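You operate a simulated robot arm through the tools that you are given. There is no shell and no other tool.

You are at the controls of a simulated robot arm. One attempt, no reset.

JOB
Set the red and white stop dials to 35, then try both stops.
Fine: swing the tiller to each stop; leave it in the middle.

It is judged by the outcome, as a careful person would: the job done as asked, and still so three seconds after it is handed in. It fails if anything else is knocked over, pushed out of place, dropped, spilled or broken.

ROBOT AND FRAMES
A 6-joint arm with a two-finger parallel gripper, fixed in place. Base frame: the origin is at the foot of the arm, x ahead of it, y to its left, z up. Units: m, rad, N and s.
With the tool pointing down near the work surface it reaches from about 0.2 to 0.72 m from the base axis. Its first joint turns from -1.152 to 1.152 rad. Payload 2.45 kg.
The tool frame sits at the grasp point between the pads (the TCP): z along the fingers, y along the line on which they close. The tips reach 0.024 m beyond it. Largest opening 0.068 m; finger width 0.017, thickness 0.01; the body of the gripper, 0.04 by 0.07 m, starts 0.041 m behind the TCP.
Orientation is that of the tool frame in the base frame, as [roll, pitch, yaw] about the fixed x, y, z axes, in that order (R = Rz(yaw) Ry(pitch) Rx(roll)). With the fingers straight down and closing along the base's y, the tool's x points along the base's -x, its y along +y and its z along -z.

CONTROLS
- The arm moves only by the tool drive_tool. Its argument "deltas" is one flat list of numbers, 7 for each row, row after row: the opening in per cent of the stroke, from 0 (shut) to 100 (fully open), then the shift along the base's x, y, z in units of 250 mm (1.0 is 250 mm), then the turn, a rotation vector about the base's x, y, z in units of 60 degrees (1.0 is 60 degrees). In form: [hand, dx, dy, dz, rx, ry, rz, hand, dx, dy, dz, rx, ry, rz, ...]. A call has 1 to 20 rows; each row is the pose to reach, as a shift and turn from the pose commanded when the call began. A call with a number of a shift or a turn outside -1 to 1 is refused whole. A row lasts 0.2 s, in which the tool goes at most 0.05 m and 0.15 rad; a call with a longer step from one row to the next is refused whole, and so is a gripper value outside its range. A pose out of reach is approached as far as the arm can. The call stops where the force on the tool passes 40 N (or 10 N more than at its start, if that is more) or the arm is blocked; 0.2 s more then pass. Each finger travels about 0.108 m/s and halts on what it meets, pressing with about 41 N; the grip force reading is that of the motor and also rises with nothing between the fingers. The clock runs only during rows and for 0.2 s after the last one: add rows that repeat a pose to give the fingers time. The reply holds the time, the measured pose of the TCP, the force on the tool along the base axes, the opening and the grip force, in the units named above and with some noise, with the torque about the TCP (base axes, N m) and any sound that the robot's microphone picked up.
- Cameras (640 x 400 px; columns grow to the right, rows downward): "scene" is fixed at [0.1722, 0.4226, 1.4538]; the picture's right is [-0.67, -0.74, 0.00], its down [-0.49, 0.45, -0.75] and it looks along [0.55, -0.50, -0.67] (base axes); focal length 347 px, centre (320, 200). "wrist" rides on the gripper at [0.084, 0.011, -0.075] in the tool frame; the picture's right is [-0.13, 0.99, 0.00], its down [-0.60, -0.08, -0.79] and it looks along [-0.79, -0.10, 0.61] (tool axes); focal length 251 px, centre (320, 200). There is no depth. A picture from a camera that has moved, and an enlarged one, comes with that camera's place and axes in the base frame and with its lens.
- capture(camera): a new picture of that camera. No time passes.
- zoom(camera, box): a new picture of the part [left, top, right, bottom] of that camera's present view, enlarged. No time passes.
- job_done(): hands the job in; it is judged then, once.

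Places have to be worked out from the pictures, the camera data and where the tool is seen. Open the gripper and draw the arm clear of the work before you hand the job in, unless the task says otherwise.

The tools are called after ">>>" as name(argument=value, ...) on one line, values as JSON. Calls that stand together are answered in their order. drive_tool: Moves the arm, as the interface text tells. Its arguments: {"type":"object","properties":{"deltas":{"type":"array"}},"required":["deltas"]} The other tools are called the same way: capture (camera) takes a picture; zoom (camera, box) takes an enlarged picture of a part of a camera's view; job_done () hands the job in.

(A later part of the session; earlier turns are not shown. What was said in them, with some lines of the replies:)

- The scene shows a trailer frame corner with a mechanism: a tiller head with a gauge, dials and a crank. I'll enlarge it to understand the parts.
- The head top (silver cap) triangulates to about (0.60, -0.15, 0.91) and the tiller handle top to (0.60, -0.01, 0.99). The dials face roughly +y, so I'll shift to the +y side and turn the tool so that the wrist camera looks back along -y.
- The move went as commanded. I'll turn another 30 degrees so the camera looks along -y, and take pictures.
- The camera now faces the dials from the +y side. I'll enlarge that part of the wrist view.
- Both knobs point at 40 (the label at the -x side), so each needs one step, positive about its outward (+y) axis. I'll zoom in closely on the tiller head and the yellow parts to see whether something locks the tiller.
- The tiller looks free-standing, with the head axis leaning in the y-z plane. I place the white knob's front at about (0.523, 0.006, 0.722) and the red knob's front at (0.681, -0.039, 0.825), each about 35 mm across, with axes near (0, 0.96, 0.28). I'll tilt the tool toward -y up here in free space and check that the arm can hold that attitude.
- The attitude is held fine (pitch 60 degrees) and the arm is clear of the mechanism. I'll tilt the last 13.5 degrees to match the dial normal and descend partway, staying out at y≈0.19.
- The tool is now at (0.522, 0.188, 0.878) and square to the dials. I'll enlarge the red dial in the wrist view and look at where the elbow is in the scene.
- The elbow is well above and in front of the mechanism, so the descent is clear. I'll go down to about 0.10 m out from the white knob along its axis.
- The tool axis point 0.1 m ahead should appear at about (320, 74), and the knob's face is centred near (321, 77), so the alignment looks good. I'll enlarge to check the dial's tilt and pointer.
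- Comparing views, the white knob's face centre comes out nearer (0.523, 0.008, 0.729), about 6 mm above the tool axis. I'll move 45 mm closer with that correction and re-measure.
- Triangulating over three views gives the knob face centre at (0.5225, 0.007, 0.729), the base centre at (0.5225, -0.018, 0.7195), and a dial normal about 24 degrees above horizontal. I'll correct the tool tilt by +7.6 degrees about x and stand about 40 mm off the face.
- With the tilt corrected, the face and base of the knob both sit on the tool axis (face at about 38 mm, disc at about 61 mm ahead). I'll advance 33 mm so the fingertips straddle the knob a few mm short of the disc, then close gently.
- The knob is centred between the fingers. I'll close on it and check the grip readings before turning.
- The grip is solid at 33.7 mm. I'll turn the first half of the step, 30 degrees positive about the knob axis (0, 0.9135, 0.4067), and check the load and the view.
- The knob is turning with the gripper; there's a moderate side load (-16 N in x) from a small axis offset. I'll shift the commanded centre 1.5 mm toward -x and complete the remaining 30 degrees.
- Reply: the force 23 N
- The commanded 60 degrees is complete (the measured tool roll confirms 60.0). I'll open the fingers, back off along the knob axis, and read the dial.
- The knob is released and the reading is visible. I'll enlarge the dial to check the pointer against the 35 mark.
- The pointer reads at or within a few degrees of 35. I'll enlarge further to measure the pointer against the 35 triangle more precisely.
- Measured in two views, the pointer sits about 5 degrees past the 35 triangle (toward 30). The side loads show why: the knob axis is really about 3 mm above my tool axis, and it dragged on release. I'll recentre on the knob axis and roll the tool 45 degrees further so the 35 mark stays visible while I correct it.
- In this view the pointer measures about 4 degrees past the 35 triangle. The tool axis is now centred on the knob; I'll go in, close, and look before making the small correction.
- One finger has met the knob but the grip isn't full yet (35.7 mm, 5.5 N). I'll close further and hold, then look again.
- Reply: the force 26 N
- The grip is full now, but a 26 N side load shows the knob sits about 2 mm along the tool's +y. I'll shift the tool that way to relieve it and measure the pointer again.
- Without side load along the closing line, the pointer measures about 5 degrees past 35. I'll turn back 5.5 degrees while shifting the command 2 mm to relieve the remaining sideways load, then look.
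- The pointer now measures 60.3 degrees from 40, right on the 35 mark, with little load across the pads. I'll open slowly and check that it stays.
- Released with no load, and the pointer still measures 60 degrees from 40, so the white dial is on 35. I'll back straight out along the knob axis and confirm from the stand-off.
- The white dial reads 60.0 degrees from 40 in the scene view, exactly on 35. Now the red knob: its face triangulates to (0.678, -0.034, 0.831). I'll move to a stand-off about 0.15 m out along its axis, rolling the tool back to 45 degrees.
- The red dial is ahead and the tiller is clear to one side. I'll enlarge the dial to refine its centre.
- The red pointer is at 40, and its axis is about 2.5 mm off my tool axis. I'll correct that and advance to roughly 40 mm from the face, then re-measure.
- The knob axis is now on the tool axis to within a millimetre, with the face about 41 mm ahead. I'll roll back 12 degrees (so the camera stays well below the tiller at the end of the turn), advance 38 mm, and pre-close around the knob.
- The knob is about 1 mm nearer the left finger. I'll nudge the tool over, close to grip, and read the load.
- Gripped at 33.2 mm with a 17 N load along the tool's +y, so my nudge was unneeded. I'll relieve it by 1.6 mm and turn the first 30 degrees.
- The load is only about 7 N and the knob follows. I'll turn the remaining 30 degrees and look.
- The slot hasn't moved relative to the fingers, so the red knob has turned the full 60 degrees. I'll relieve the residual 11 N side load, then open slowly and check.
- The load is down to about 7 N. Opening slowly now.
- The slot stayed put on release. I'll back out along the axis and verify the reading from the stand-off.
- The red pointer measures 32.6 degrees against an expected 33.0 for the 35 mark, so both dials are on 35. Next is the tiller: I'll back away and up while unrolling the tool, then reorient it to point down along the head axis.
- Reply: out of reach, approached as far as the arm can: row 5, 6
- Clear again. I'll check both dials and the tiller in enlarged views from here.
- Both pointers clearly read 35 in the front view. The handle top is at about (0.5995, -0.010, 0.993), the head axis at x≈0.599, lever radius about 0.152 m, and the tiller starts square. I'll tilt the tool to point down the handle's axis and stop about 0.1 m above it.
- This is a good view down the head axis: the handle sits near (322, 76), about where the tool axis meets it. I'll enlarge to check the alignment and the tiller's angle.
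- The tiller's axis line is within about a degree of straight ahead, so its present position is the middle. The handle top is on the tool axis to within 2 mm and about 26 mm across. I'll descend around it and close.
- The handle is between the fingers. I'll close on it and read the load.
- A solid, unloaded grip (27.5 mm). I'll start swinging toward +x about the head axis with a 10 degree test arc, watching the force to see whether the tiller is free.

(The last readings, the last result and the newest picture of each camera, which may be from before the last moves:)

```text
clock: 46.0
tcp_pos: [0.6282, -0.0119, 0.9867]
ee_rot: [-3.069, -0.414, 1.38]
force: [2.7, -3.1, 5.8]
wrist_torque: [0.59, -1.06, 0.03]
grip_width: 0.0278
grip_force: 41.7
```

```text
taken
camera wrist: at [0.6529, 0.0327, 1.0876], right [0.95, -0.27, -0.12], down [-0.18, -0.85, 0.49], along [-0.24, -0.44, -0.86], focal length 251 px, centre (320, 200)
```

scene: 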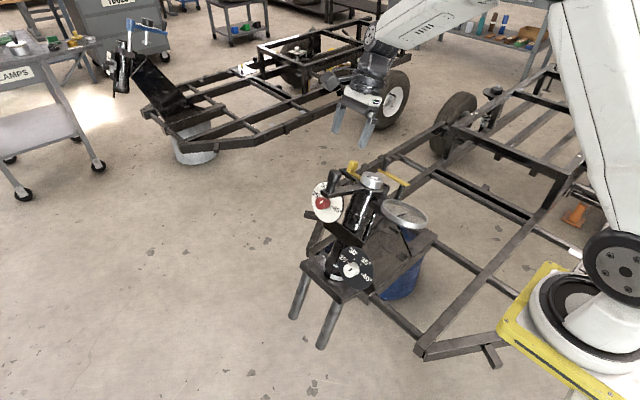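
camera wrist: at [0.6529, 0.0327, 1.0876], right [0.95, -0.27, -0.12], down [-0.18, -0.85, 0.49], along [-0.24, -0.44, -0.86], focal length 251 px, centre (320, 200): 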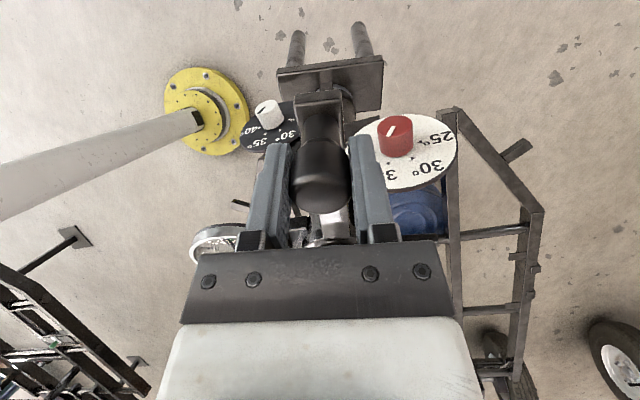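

The tiller moves freely (about 7 N), and the fork crown turns with it. I'll continue along the arc to 30 degrees.

>>> drive_tool(deltas=[20, 0.0256, -0.005, -0.0022, 0, 0.0169, -0.0381, 20, 0.0511, -0.0104, -0.0046, 0, 0.0339, -0.0761, 20, 0.0762, -0.0174, -0.0077, 0, 0.0508, -0.1142, 20, 0.101, -0.0247, -0.011, 0, 0.0678, -0.1523, 20, 0.1253, -0.0337, -0.015, 0, 0.0847, -0.1903, 20, 0.1494, -0.043, -0.0192, 0, 0.1017, -0.2284, 20, 0.1727, -0.0539, -0.024, 0, 0.1186, -0.2665, 20, 0.1958, -0.0651, -0.029, 0, 0.1356, -0.3045])

>>> capture(camera="wrist")

>>> capture(camera="scene")

```text
clock: 47.8
tcp_pos: [0.6778, -0.0269, 0.9794]
ee_rot: [-2.923, -0.36, 1.007]
force: [5.4, -1.6, 16.6]
wrist_torque: [0.26, -1.29, -0.19]
grip_width: 0.0279
grip_force: 42.7
```

```text
taken
camera wrist: at [0.7279, 0.0043, 1.0753], right [0.79, -0.55, -0.25], down [-0.37, -0.77, 0.53], along [-0.48, -0.33, -0.81], focal length 251 px, centre (320, 200)
```

wrist: 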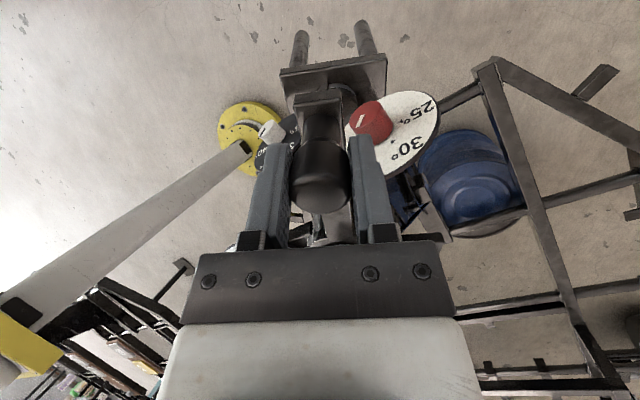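

```text
taken
```

scene: 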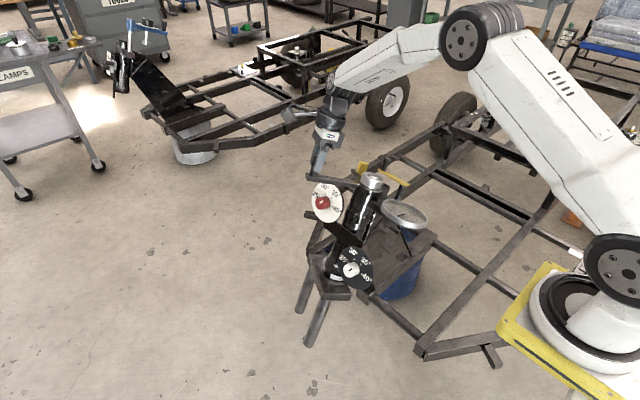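

The tiller is at about 30 degrees with no in-plane resistance, only an axial load of 16 N that I'll relieve with a 1.2 mm lift. I'll creep on at 1 degree per row until the stop is felt.

>>> drive_tool(deltas=[20, 0, -0.002, 0.0044, 0, 0, 0, 20, 0.009, -0.0068, 0.0022, 0, 0.0068, -0.0152, 20, 0.018, -0.0118, 0, 0, 0.0136, -0.0305, 20, 0.0268, -0.017, -0.0023, 0, 0.0203, -0.0457, 20, 0.0355, -0.0222, -0.0046, 0, 0.0271, -0.0609, 20, 0.0442, -0.0277, -0.007, 0, 0.0339, -0.0761, 20, 0.0527, -0.0332, -0.0095, 0, 0.0407, -0.0914, 20, 0.0611, -0.0389, -0.012, 0, 0.0475, -0.1066, 20, 0.0694, -0.0447, -0.0146, 0, 0.0542, -0.1218])

>>> capture(camera="wrist")

>>> capture(camera="scene")

```text
clock: 49.8
tcp_pos: [0.6925, -0.0356, 0.9759]
ee_rot: [-2.866, -0.325, 0.864]
force: [-8.7, 18.5, 17.7]
wrist_torque: [0.01, -1.1, -0.39]
grip_width: 0.0279
grip_force: 42.3
```

```text
taken
camera wrist: at [0.7525, -0.0121, 1.0677], right [0.7, -0.65, -0.3], down [-0.43, -0.72, 0.55], along [-0.57, -0.26, -0.78], focal length 251 px, centre (320, 200)
```

wrist: 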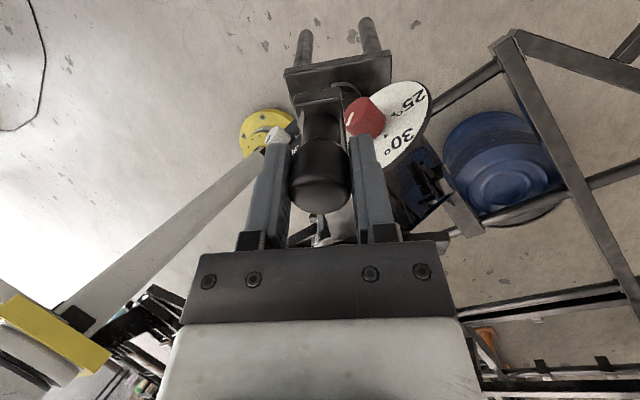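

```text
taken
```

scene: 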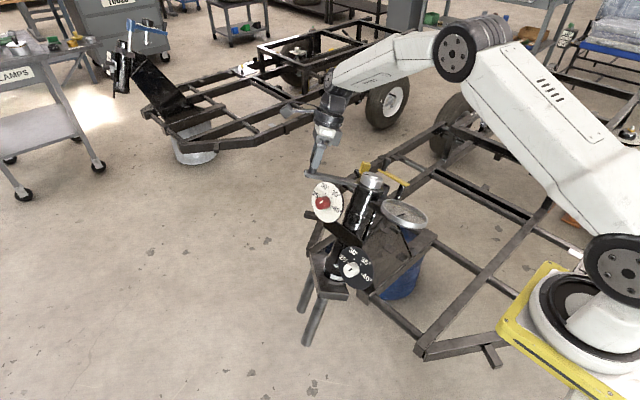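

Tangential resistance has risen to about 21 N at a swing of roughly 36 degrees, which looks like the stop. I'll press another degree or two to confirm it's a hard stop.

>>> drive_tool(deltas=[20, 0.0082, -0.006, -0.0027, 0, 0.0068, -0.0152, 20, 0.0163, -0.012, -0.0054, 0, 0.0136, -0.0305, 20, 0.0163, -0.012, -0.0054, 0, 0.0136, -0.0305])

>>> zoom(camera="scene", box=[270, 140, 430, 310])

```text
clock: 50.2
tcp_pos: [0.6922, -0.0358, 0.976]
ee_rot: [-2.853, -0.323, 0.852]
force: [-14.9, 3.1, 7.3]
wrist_torque: [-0.33, -0.96, -0.46]
grip_width: 0.0283
grip_force: 42.9
stopped in row 1: the force on the tool passed its limit at 44 N (the readings are from after the stop); the commanded pose is now the measured one
```

```text
2.35 times, centred on (350, 225) of scene
camera zoom: at [0.1716, 0.4227, 1.4538], right [-0.67, -0.74, 0.0], down [-0.49, 0.45, -0.75], along [0.55, -0.5, -0.66], focal length 816 px, centre (249, 141)
```

zoom: 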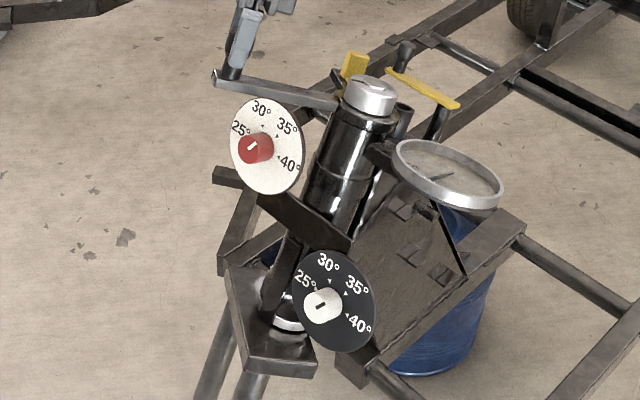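

That's a hard stop: 44 N tripped the limit with no further travel, at about +36 degrees of measured swing (dial 35). A circle fit to the path gives radius 0.154 m about x = 0.6014. I'll swing back along that arc to the middle first.

>>> drive_tool(deltas=[20, -0.0279, 0.0167, 0.0074, 0, -0.0225, 0.0505, 20, -0.0558, 0.0333, 0.0148, 0, -0.0449, 0.1009, 20, -0.0845, 0.0467, 0.0208, 0, -0.0667, 0.1497, 20, -0.1132, 0.06, 0.0267, 0, -0.0884, 0.1985, 20, -0.1433, 0.0706, 0.0314, 0, -0.1102, 0.2474, 20, -0.1734, 0.0811, 0.0361, 0, -0.1319, 0.2963, 20, -0.2046, 0.0887, 0.0395, 0, -0.1537, 0.3451, 20, -0.2357, 0.0963, 0.0429, 0, -0.1754, 0.3939, 20, -0.2676, 0.101, 0.045, 0, -0.1972, 0.4428, 20, -0.2994, 0.1056, 0.047, 0, -0.2189, 0.4916, 20, -0.3316, 0.1071, 0.0477, 0, -0.2406, 0.5404, 20, -0.3638, 0.1086, 0.0484, 0, -0.2623, 0.5892])

```text
clock: 52.8
tcp_pos: [0.6012, -0.0091, 0.9872]
ee_rot: [-3.13, -0.42, 1.572]
force: [-2.1, 2.2, 1.0]
wrist_torque: [-0.48, -0.68, -0.8]
grip_width: 0.0281
grip_force: 43.3
```

Back at the middle with almost no load. Now I'll swing toward -x, out to 30 degrees first.

>>> drive_tool(deltas=[20, -0.0322, -0.0008, -0.0003, 0, -0.0203, 0.0457, 20, -0.0644, -0.0031, -0.0014, 0, -0.0407, 0.0914, 20, -0.0964, -0.0069, -0.0031, 0, -0.061, 0.137, 20, -0.1281, -0.0123, -0.0055, 0, -0.0813, 0.1827, 20, -0.1594, -0.0192, -0.0085, 0, -0.1017, 0.2284, 20, -0.1904, -0.0275, -0.0123, 0, -0.122, 0.2741, 20, -0.2208, -0.0374, -0.0166, 0, -0.1423, 0.3197, 20, -0.2506, -0.0486, -0.0217, 0, -0.1627, 0.3654, 20, -0.2797, -0.0613, -0.0273, 0, -0.183, 0.4111, 20, -0.308, -0.0754, -0.0336, 0, -0.2034, 0.4568])

>>> capture(camera="scene")

>>> capture(camera="wrist")

```text
clock: 55.0
tcp_pos: [0.5234, -0.0276, 0.9798]
ee_rot: [2.934, -0.361, 2.139]
force: [-10.2, 16.4, 16.1]
wrist_torque: [0.54, -0.34, -0.11]
grip_width: 0.0278
grip_force: 42.0
```

```text
taken
```

scene: 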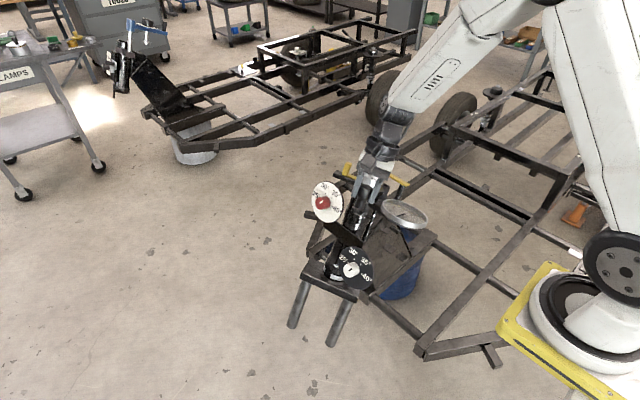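

```text
taken
camera wrist: at [0.4918, 0.0144, 1.0794], right [0.92, 0.36, 0.14], down [0.25, -0.83, 0.5], along [0.3, -0.42, -0.86], focal length 251 px, centre (320, 200)
```

wrist: 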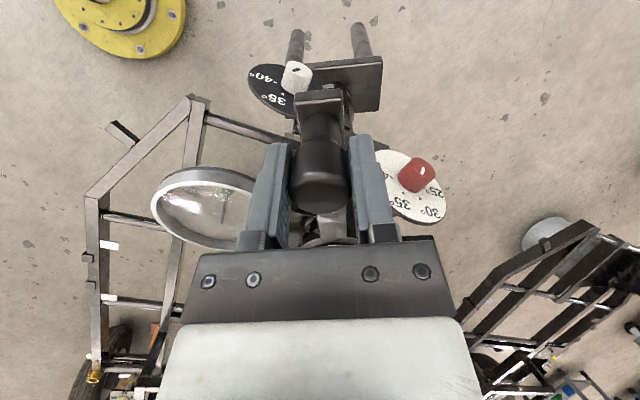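

There's no tangential resistance yet at -30, just a 24 N radial load from a small radius error, which I'll relieve by 2 mm. Then I'll creep on at 1 degree per row to find the second stop.

>>> drive_tool(deltas=[20, -0.004, 0.0055, 0.0046, 0, 0, 0, 20, -0.0133, 0.0005, 0.0024, 0, -0.0068, 0.0152, 20, -0.0224, -0.0046, 0.0001, 0, -0.0136, 0.0305, 20, -0.0315, -0.0099, -0.0023, 0, -0.0203, 0.0457, 20, -0.0405, -0.0153, -0.0047, 0, -0.0271, 0.0609, 20, -0.0493, -0.0209, -0.0072, 0, -0.0339, 0.0761, 20, -0.0581, -0.0266, -0.0097, 0, -0.0407, 0.0914, 20, -0.0667, -0.0324, -0.0123, 0, -0.0475, 0.1066, 20, -0.0753, -0.0384, -0.015, 0, -0.0542, 0.1218])

```text
clock: 57.0
tcp_pos: [0.5085, -0.0354, 0.9748]
ee_rot: [2.882, -0.321, 2.281]
force: [20.4, 27.4, -1.3]
wrist_torque: [0.44, 1.06, 0.31]
grip_width: 0.0277
grip_force: 42.3
```

Tangential resistance is now about 31 N at roughly -36 degrees. I'll press slightly further to confirm it's the hard stop.

>>> drive_tool(deltas=[20, -0.0084, -0.006, -0.0027, 0, -0.0068, 0.0152, 20, -0.0168, -0.012, -0.0054, 0, -0.0136, 0.0305, 20, -0.0168, -0.012, -0.0054, 0, -0.0136, 0.0305])

>>> zoom(camera="scene", box=[270, 140, 430, 310])

>>> capture(camera="wrist")

```text
clock: 57.3
tcp_pos: [0.5092, -0.0364, 0.9755]
ee_rot: [2.879, -0.32, 2.29]
force: [9.7, 8.7, -7.8]
wrist_torque: [-0.35, 0.46, 0.16]
grip_width: 0.0278
grip_force: 42.4
stopped in row 1: the force on the tool passed its limit at 47 N (the readings are from after the stop); the commanded pose is now the measured one
```

```text
2.35 times, centred on (350, 225) of scene
camera zoom: at [0.1726, 0.4228, 1.4537], right [-0.67, -0.74, 0.0], down [-0.49, 0.45, -0.75], along [0.55, -0.5, -0.67], focal length 816 px, centre (249, 141)
```

zoom: 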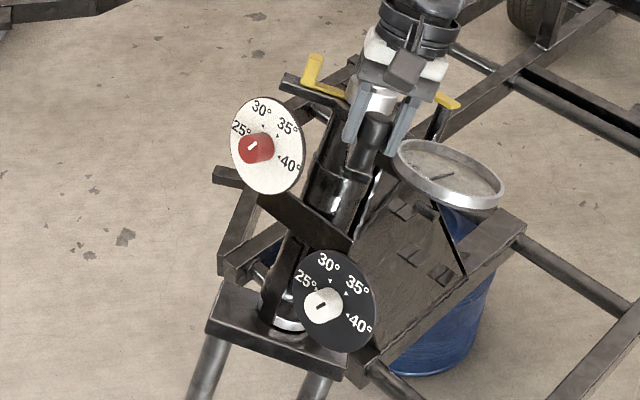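

```text
taken
camera wrist: at [0.4644, 0.0003, 1.0728], right [0.85, 0.48, 0.2], down [0.32, -0.79, 0.52], along [0.41, -0.38, -0.83], focal length 251 px, centre (320, 200)
```

wrist: 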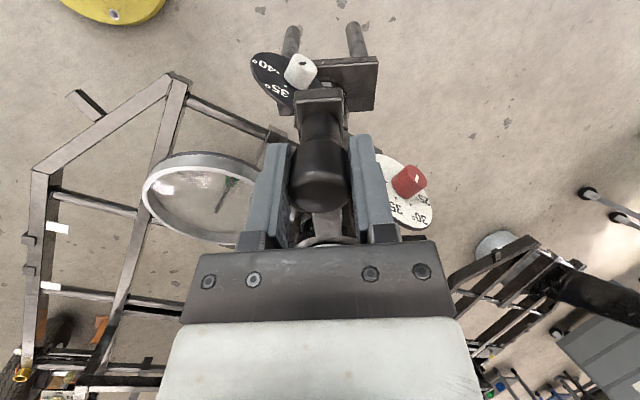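

The second stop is confirmed too (47 N trip, no travel, about -36.5 degrees). The midpoint of the two stops is x ≈ 0.6007, matching where the tiller started. I'll swing it back along the arc to the middle.

>>> drive_tool(deltas=[20, 0.0281, 0.0169, 0.0075, 0, 0.0225, -0.0505, 20, 0.0562, 0.0337, 0.015, 0, 0.0449, -0.1009, 20, 0.0851, 0.0473, 0.021, 0, 0.0667, -0.1497, 20, 0.114, 0.0607, 0.027, 0, 0.0884, -0.1985, 20, 0.1443, 0.0714, 0.0318, 0, 0.1102, -0.2474, 20, 0.1746, 0.0821, 0.0365, 0, 0.1319, -0.2963, 20, 0.206, 0.0898, 0.04, 0, 0.1537, -0.3451, 20, 0.2374, 0.0975, 0.0434, 0, 0.1754, -0.3939, 20, 0.2695, 0.1022, 0.0455, 0, 0.1972, -0.4428, 20, 0.3015, 0.1069, 0.0476, 0, 0.2189, -0.4916, 20, 0.334, 0.1084, 0.0481, 0, 0.2406, -0.5404, 20, 0.366, 0.1099, 0.0484, 0, 0.2623, -0.5892, 20, 0.366, 0.1099, 0.0484, 0, 0.2623, -0.5892])

>>> capture(camera="wrist")

```text
clock: 60.1
tcp_pos: [0.5992, -0.0102, 0.987]
ee_rot: [-3.133, -0.415, 1.571]
force: [3.1, 10.0, -18.7]
wrist_torque: [0.53, -0.98, -0.23]
grip_width: 0.0278
grip_force: 42.7
```

```text
taken
camera wrist: at [0.6106, 0.0374, 1.0893], right [0.99, -0.12, -0.06], down [-0.07, -0.87, 0.48], along [-0.11, -0.47, -0.87], focal length 251 px, centre (320, 200)
```

wrist: 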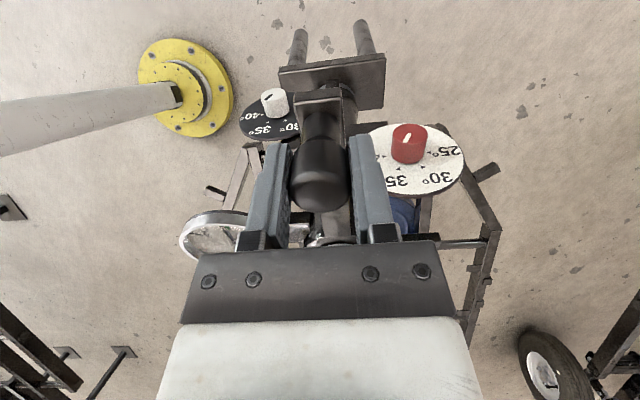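

The tiller is back at the middle with no in-plane load; only an axial pull of 21 N along the handle remains. I'll relieve that, open slowly, and check the tiller before lifting off.

>>> drive_tool(deltas=[20, 0.001, 0.0033, -0.0073, 0, 0, 0, 20, 0.001, 0.0033, -0.0073, 0, 0, 0, 38, 0.001, 0.0033, -0.0073, 0, 0, 0, 46, 0.001, 0.0033, -0.0073, 0, 0, 0, 65, 0.001, 0.0033, -0.0073, 0, 0, 0, 100, 0.001, 0.0033, -0.0073, 0, 0, 0, 100, 0.001, 0.0033, -0.0073, 0, 0, 0])

>>> capture(camera="wrist")

```text
clock: 61.7
tcp_pos: [0.6004, -0.009, 0.9866]
ee_rot: [-3.134, -0.417, 1.573]
force: [-0.1, -0.4, -0.3]
wrist_torque: [-0.01, 0.0, 0.0]
grip_width: 0.0678
grip_force: 0.1
```

```text
taken
camera wrist: at [0.6106, 0.038, 1.0881], right [0.99, -0.11, -0.06], down [-0.07, -0.87, 0.48], along [-0.11, -0.47, -0.87], focal length 251 px, centre (320, 200)
```

wrist: 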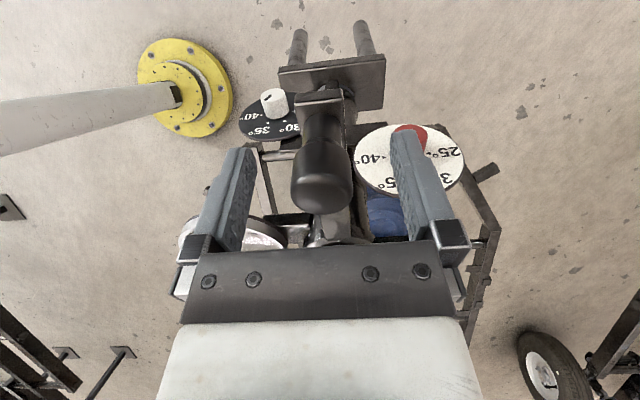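

Released without disturbing it. I'll lift straight off along the handle axis and compare the tiller's position with the view taken before I gripped it.

>>> drive_tool(deltas=[100, 0, -0.03, 0.07, 0, 0, 0, 100, 0, -0.08, 0.18, 0, 0, 0, 100, 0, -0.13, 0.29, 0, 0, 0, 100, -0.005, -0.168, 0.391, 0, 0, 0, 100, -0.005, -0.168, 0.391, 0, 0, 0])

>>> zoom(camera="wrist", box=[250, 10, 410, 120])

>>> zoom(camera="wrist", box=[230, 100, 430, 250])

>>> zoom(camera="scene", box=[300, 150, 420, 230])

```text
clock: 62.9
tcp_pos: [0.5992, -0.05, 1.084]
ee_rot: [-3.134, -0.416, 1.573]
force: [-0.8, 0.2, -0.1]
wrist_torque: [0.03, -0.04, -0.02]
grip_width: 0.0681
grip_force: 0.0
```

```text
3.64 times, centred on (330, 65) of wrist
camera zoom: at [0.6095, -0.0038, 1.1865], right [0.99, -0.11, -0.06], down [-0.07, -0.87, 0.48], along [-0.11, -0.47, -0.87], focal length 914 px, centre (284, 691)
```

zoom: 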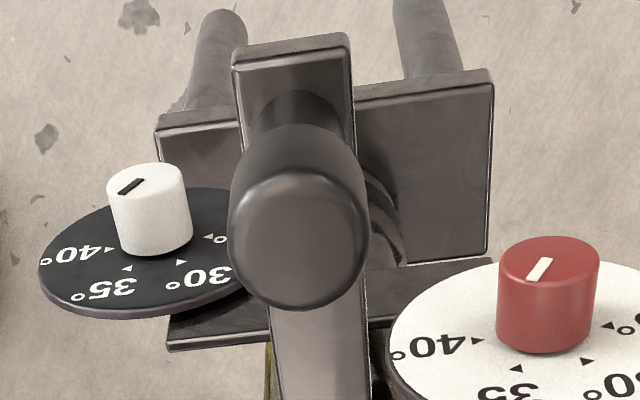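

```text
2.67 times, centred on (330, 175) of wrist
camera zoom: at [0.6095, -0.0038, 1.1865], right [0.99, -0.11, -0.06], down [-0.07, -0.87, 0.48], along [-0.11, -0.47, -0.87], focal length 670 px, centre (293, 267)
```

zoom: 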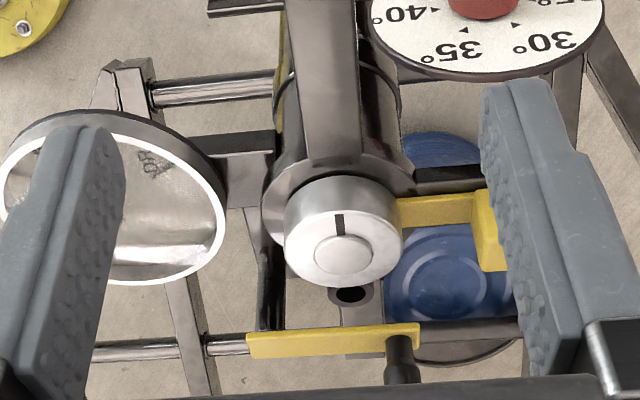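

```text
5.00 times, centred on (360, 190) of scene
camera zoom: at [0.1722, 0.4226, 1.4538], right [-0.67, -0.74, 0.0], down [-0.49, 0.45, -0.75], along [0.55, -0.5, -0.67], focal length 1733 px, centre (120, 250)
```

zoom: 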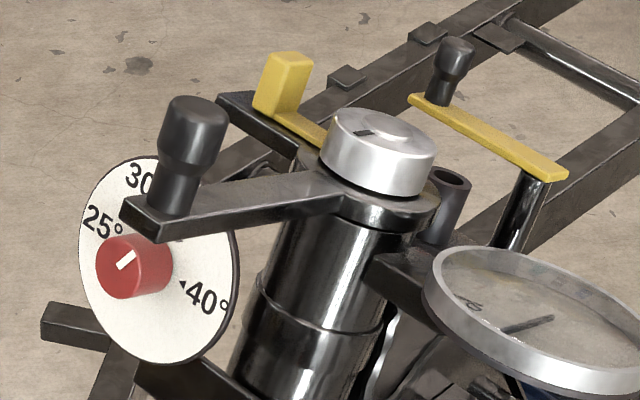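

In the scene view the tiller, cap, gauge and yellow parts match the starting picture almost to the pixel, and both dials still read 35. I'll make one last close check of both pointers while drawing the arm clear.

>>> drive_tool(deltas=[100, 0, 0, 0.15, 0, 0, 0, 100, 0, 0, 0.32, 0, 0, 0, 100, -0.1, 0, 0.45, -0.1, 0, 0, 100, -0.25, 0.02, 0.5, -0.2, 0, 0, 100, -0.42, 0.04, 0.5, -0.3, 0, 0, 100, -0.58, 0.06, 0.5, -0.4, 0, 0, 100, -0.7, 0.08, 0.5, -0.4, 0, 0, 100, -0.7, 0.08, 0.5, -0.4, 0, 0])

>>> zoom(camera="scene", box=[340, 250, 370, 280])

>>> zoom(camera="scene", box=[305, 180, 345, 225])

>>> capture(camera="scene")

```text
clock: 64.7
tcp_pos: [0.4237, -0.0296, 1.2095]
ee_rot: [-3.133, 0.003, 1.571]
force: [-0.2, 1.0, -0.2]
wrist_torque: [-0.02, 0.02, -0.04]
grip_width: 0.068
grip_force: 0.2
```

```text
13.33 times, centred on (355, 265) of scene
camera zoom: at [0.1721, 0.4226, 1.4538], right [-0.67, -0.74, 0.0], down [-0.49, 0.45, -0.75], along [0.55, -0.5, -0.67], focal length 4621 px, centre (-147, -667)
```

zoom: 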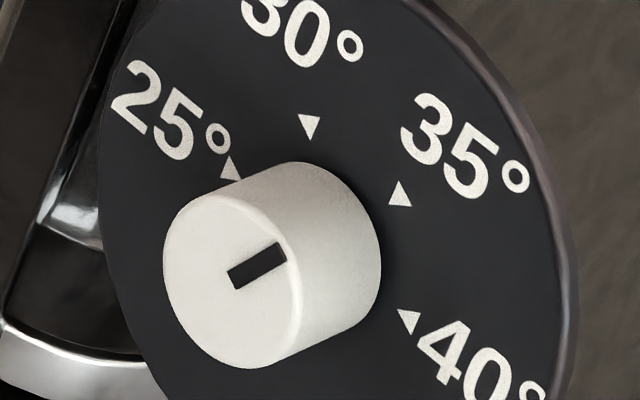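

```text
8.89 times, centred on (325, 202) of scene
camera zoom: at [0.1721, 0.4226, 1.4538], right [-0.67, -0.74, 0.0], down [-0.49, 0.45, -0.75], along [0.55, -0.5, -0.67], focal length 3081 px, centre (276, 178)
```

zoom: 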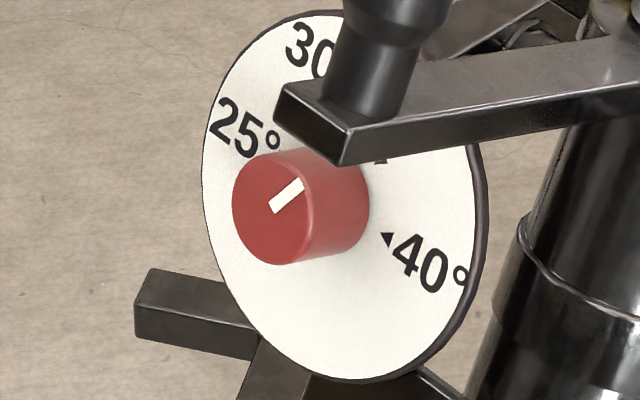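

```text
taken
```

scene: 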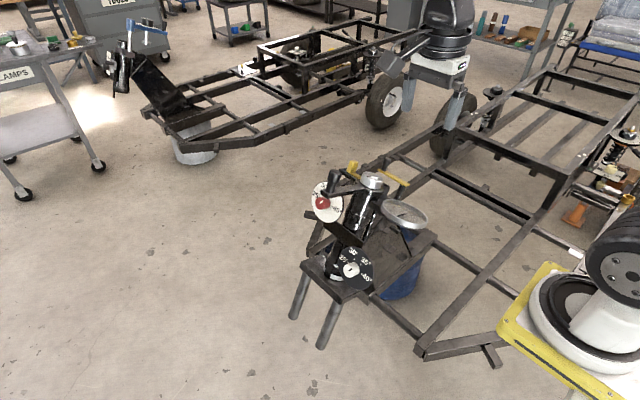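

Both pointers check out against the projected 35 direction (white about 61 degrees, red about 59, nominal 60). Both stops have been tried, the tiller is back in the middle, nothing else has moved, and the arm is clear with the gripper open. I'm handing the job in.

>>> job_done()

```text
The job is handed in.
```

I set the red and white stop dials to 35, then swung the tiller to each stop and left it in the middle. The job is handed in; I have no result back from the judging yet.

- **Dials:** Both started at 40. In the last close-up pictures, both pointers were within about 1 degree of knob angle of the 35 mark. The white one came out about 5 degrees past the mark the first time, so I regripped it and turned it back.
- **Stops:** The tiller swung freely and came up hard against a stop on each side. By my measurement that was about 36 degrees each way, a little over 35, with the arm still pressing on it. Both times the force limit tripped (44 N and 47 N) with no further travel.
- **Middle:** The tiller is back at the midpoint between the two stops. In the fixed camera it lines up almost exactly with where it started.
- **Everything else:** The cap, gauge and yellow parts look unchanged. The gripper is open and the arm is clear of the work.
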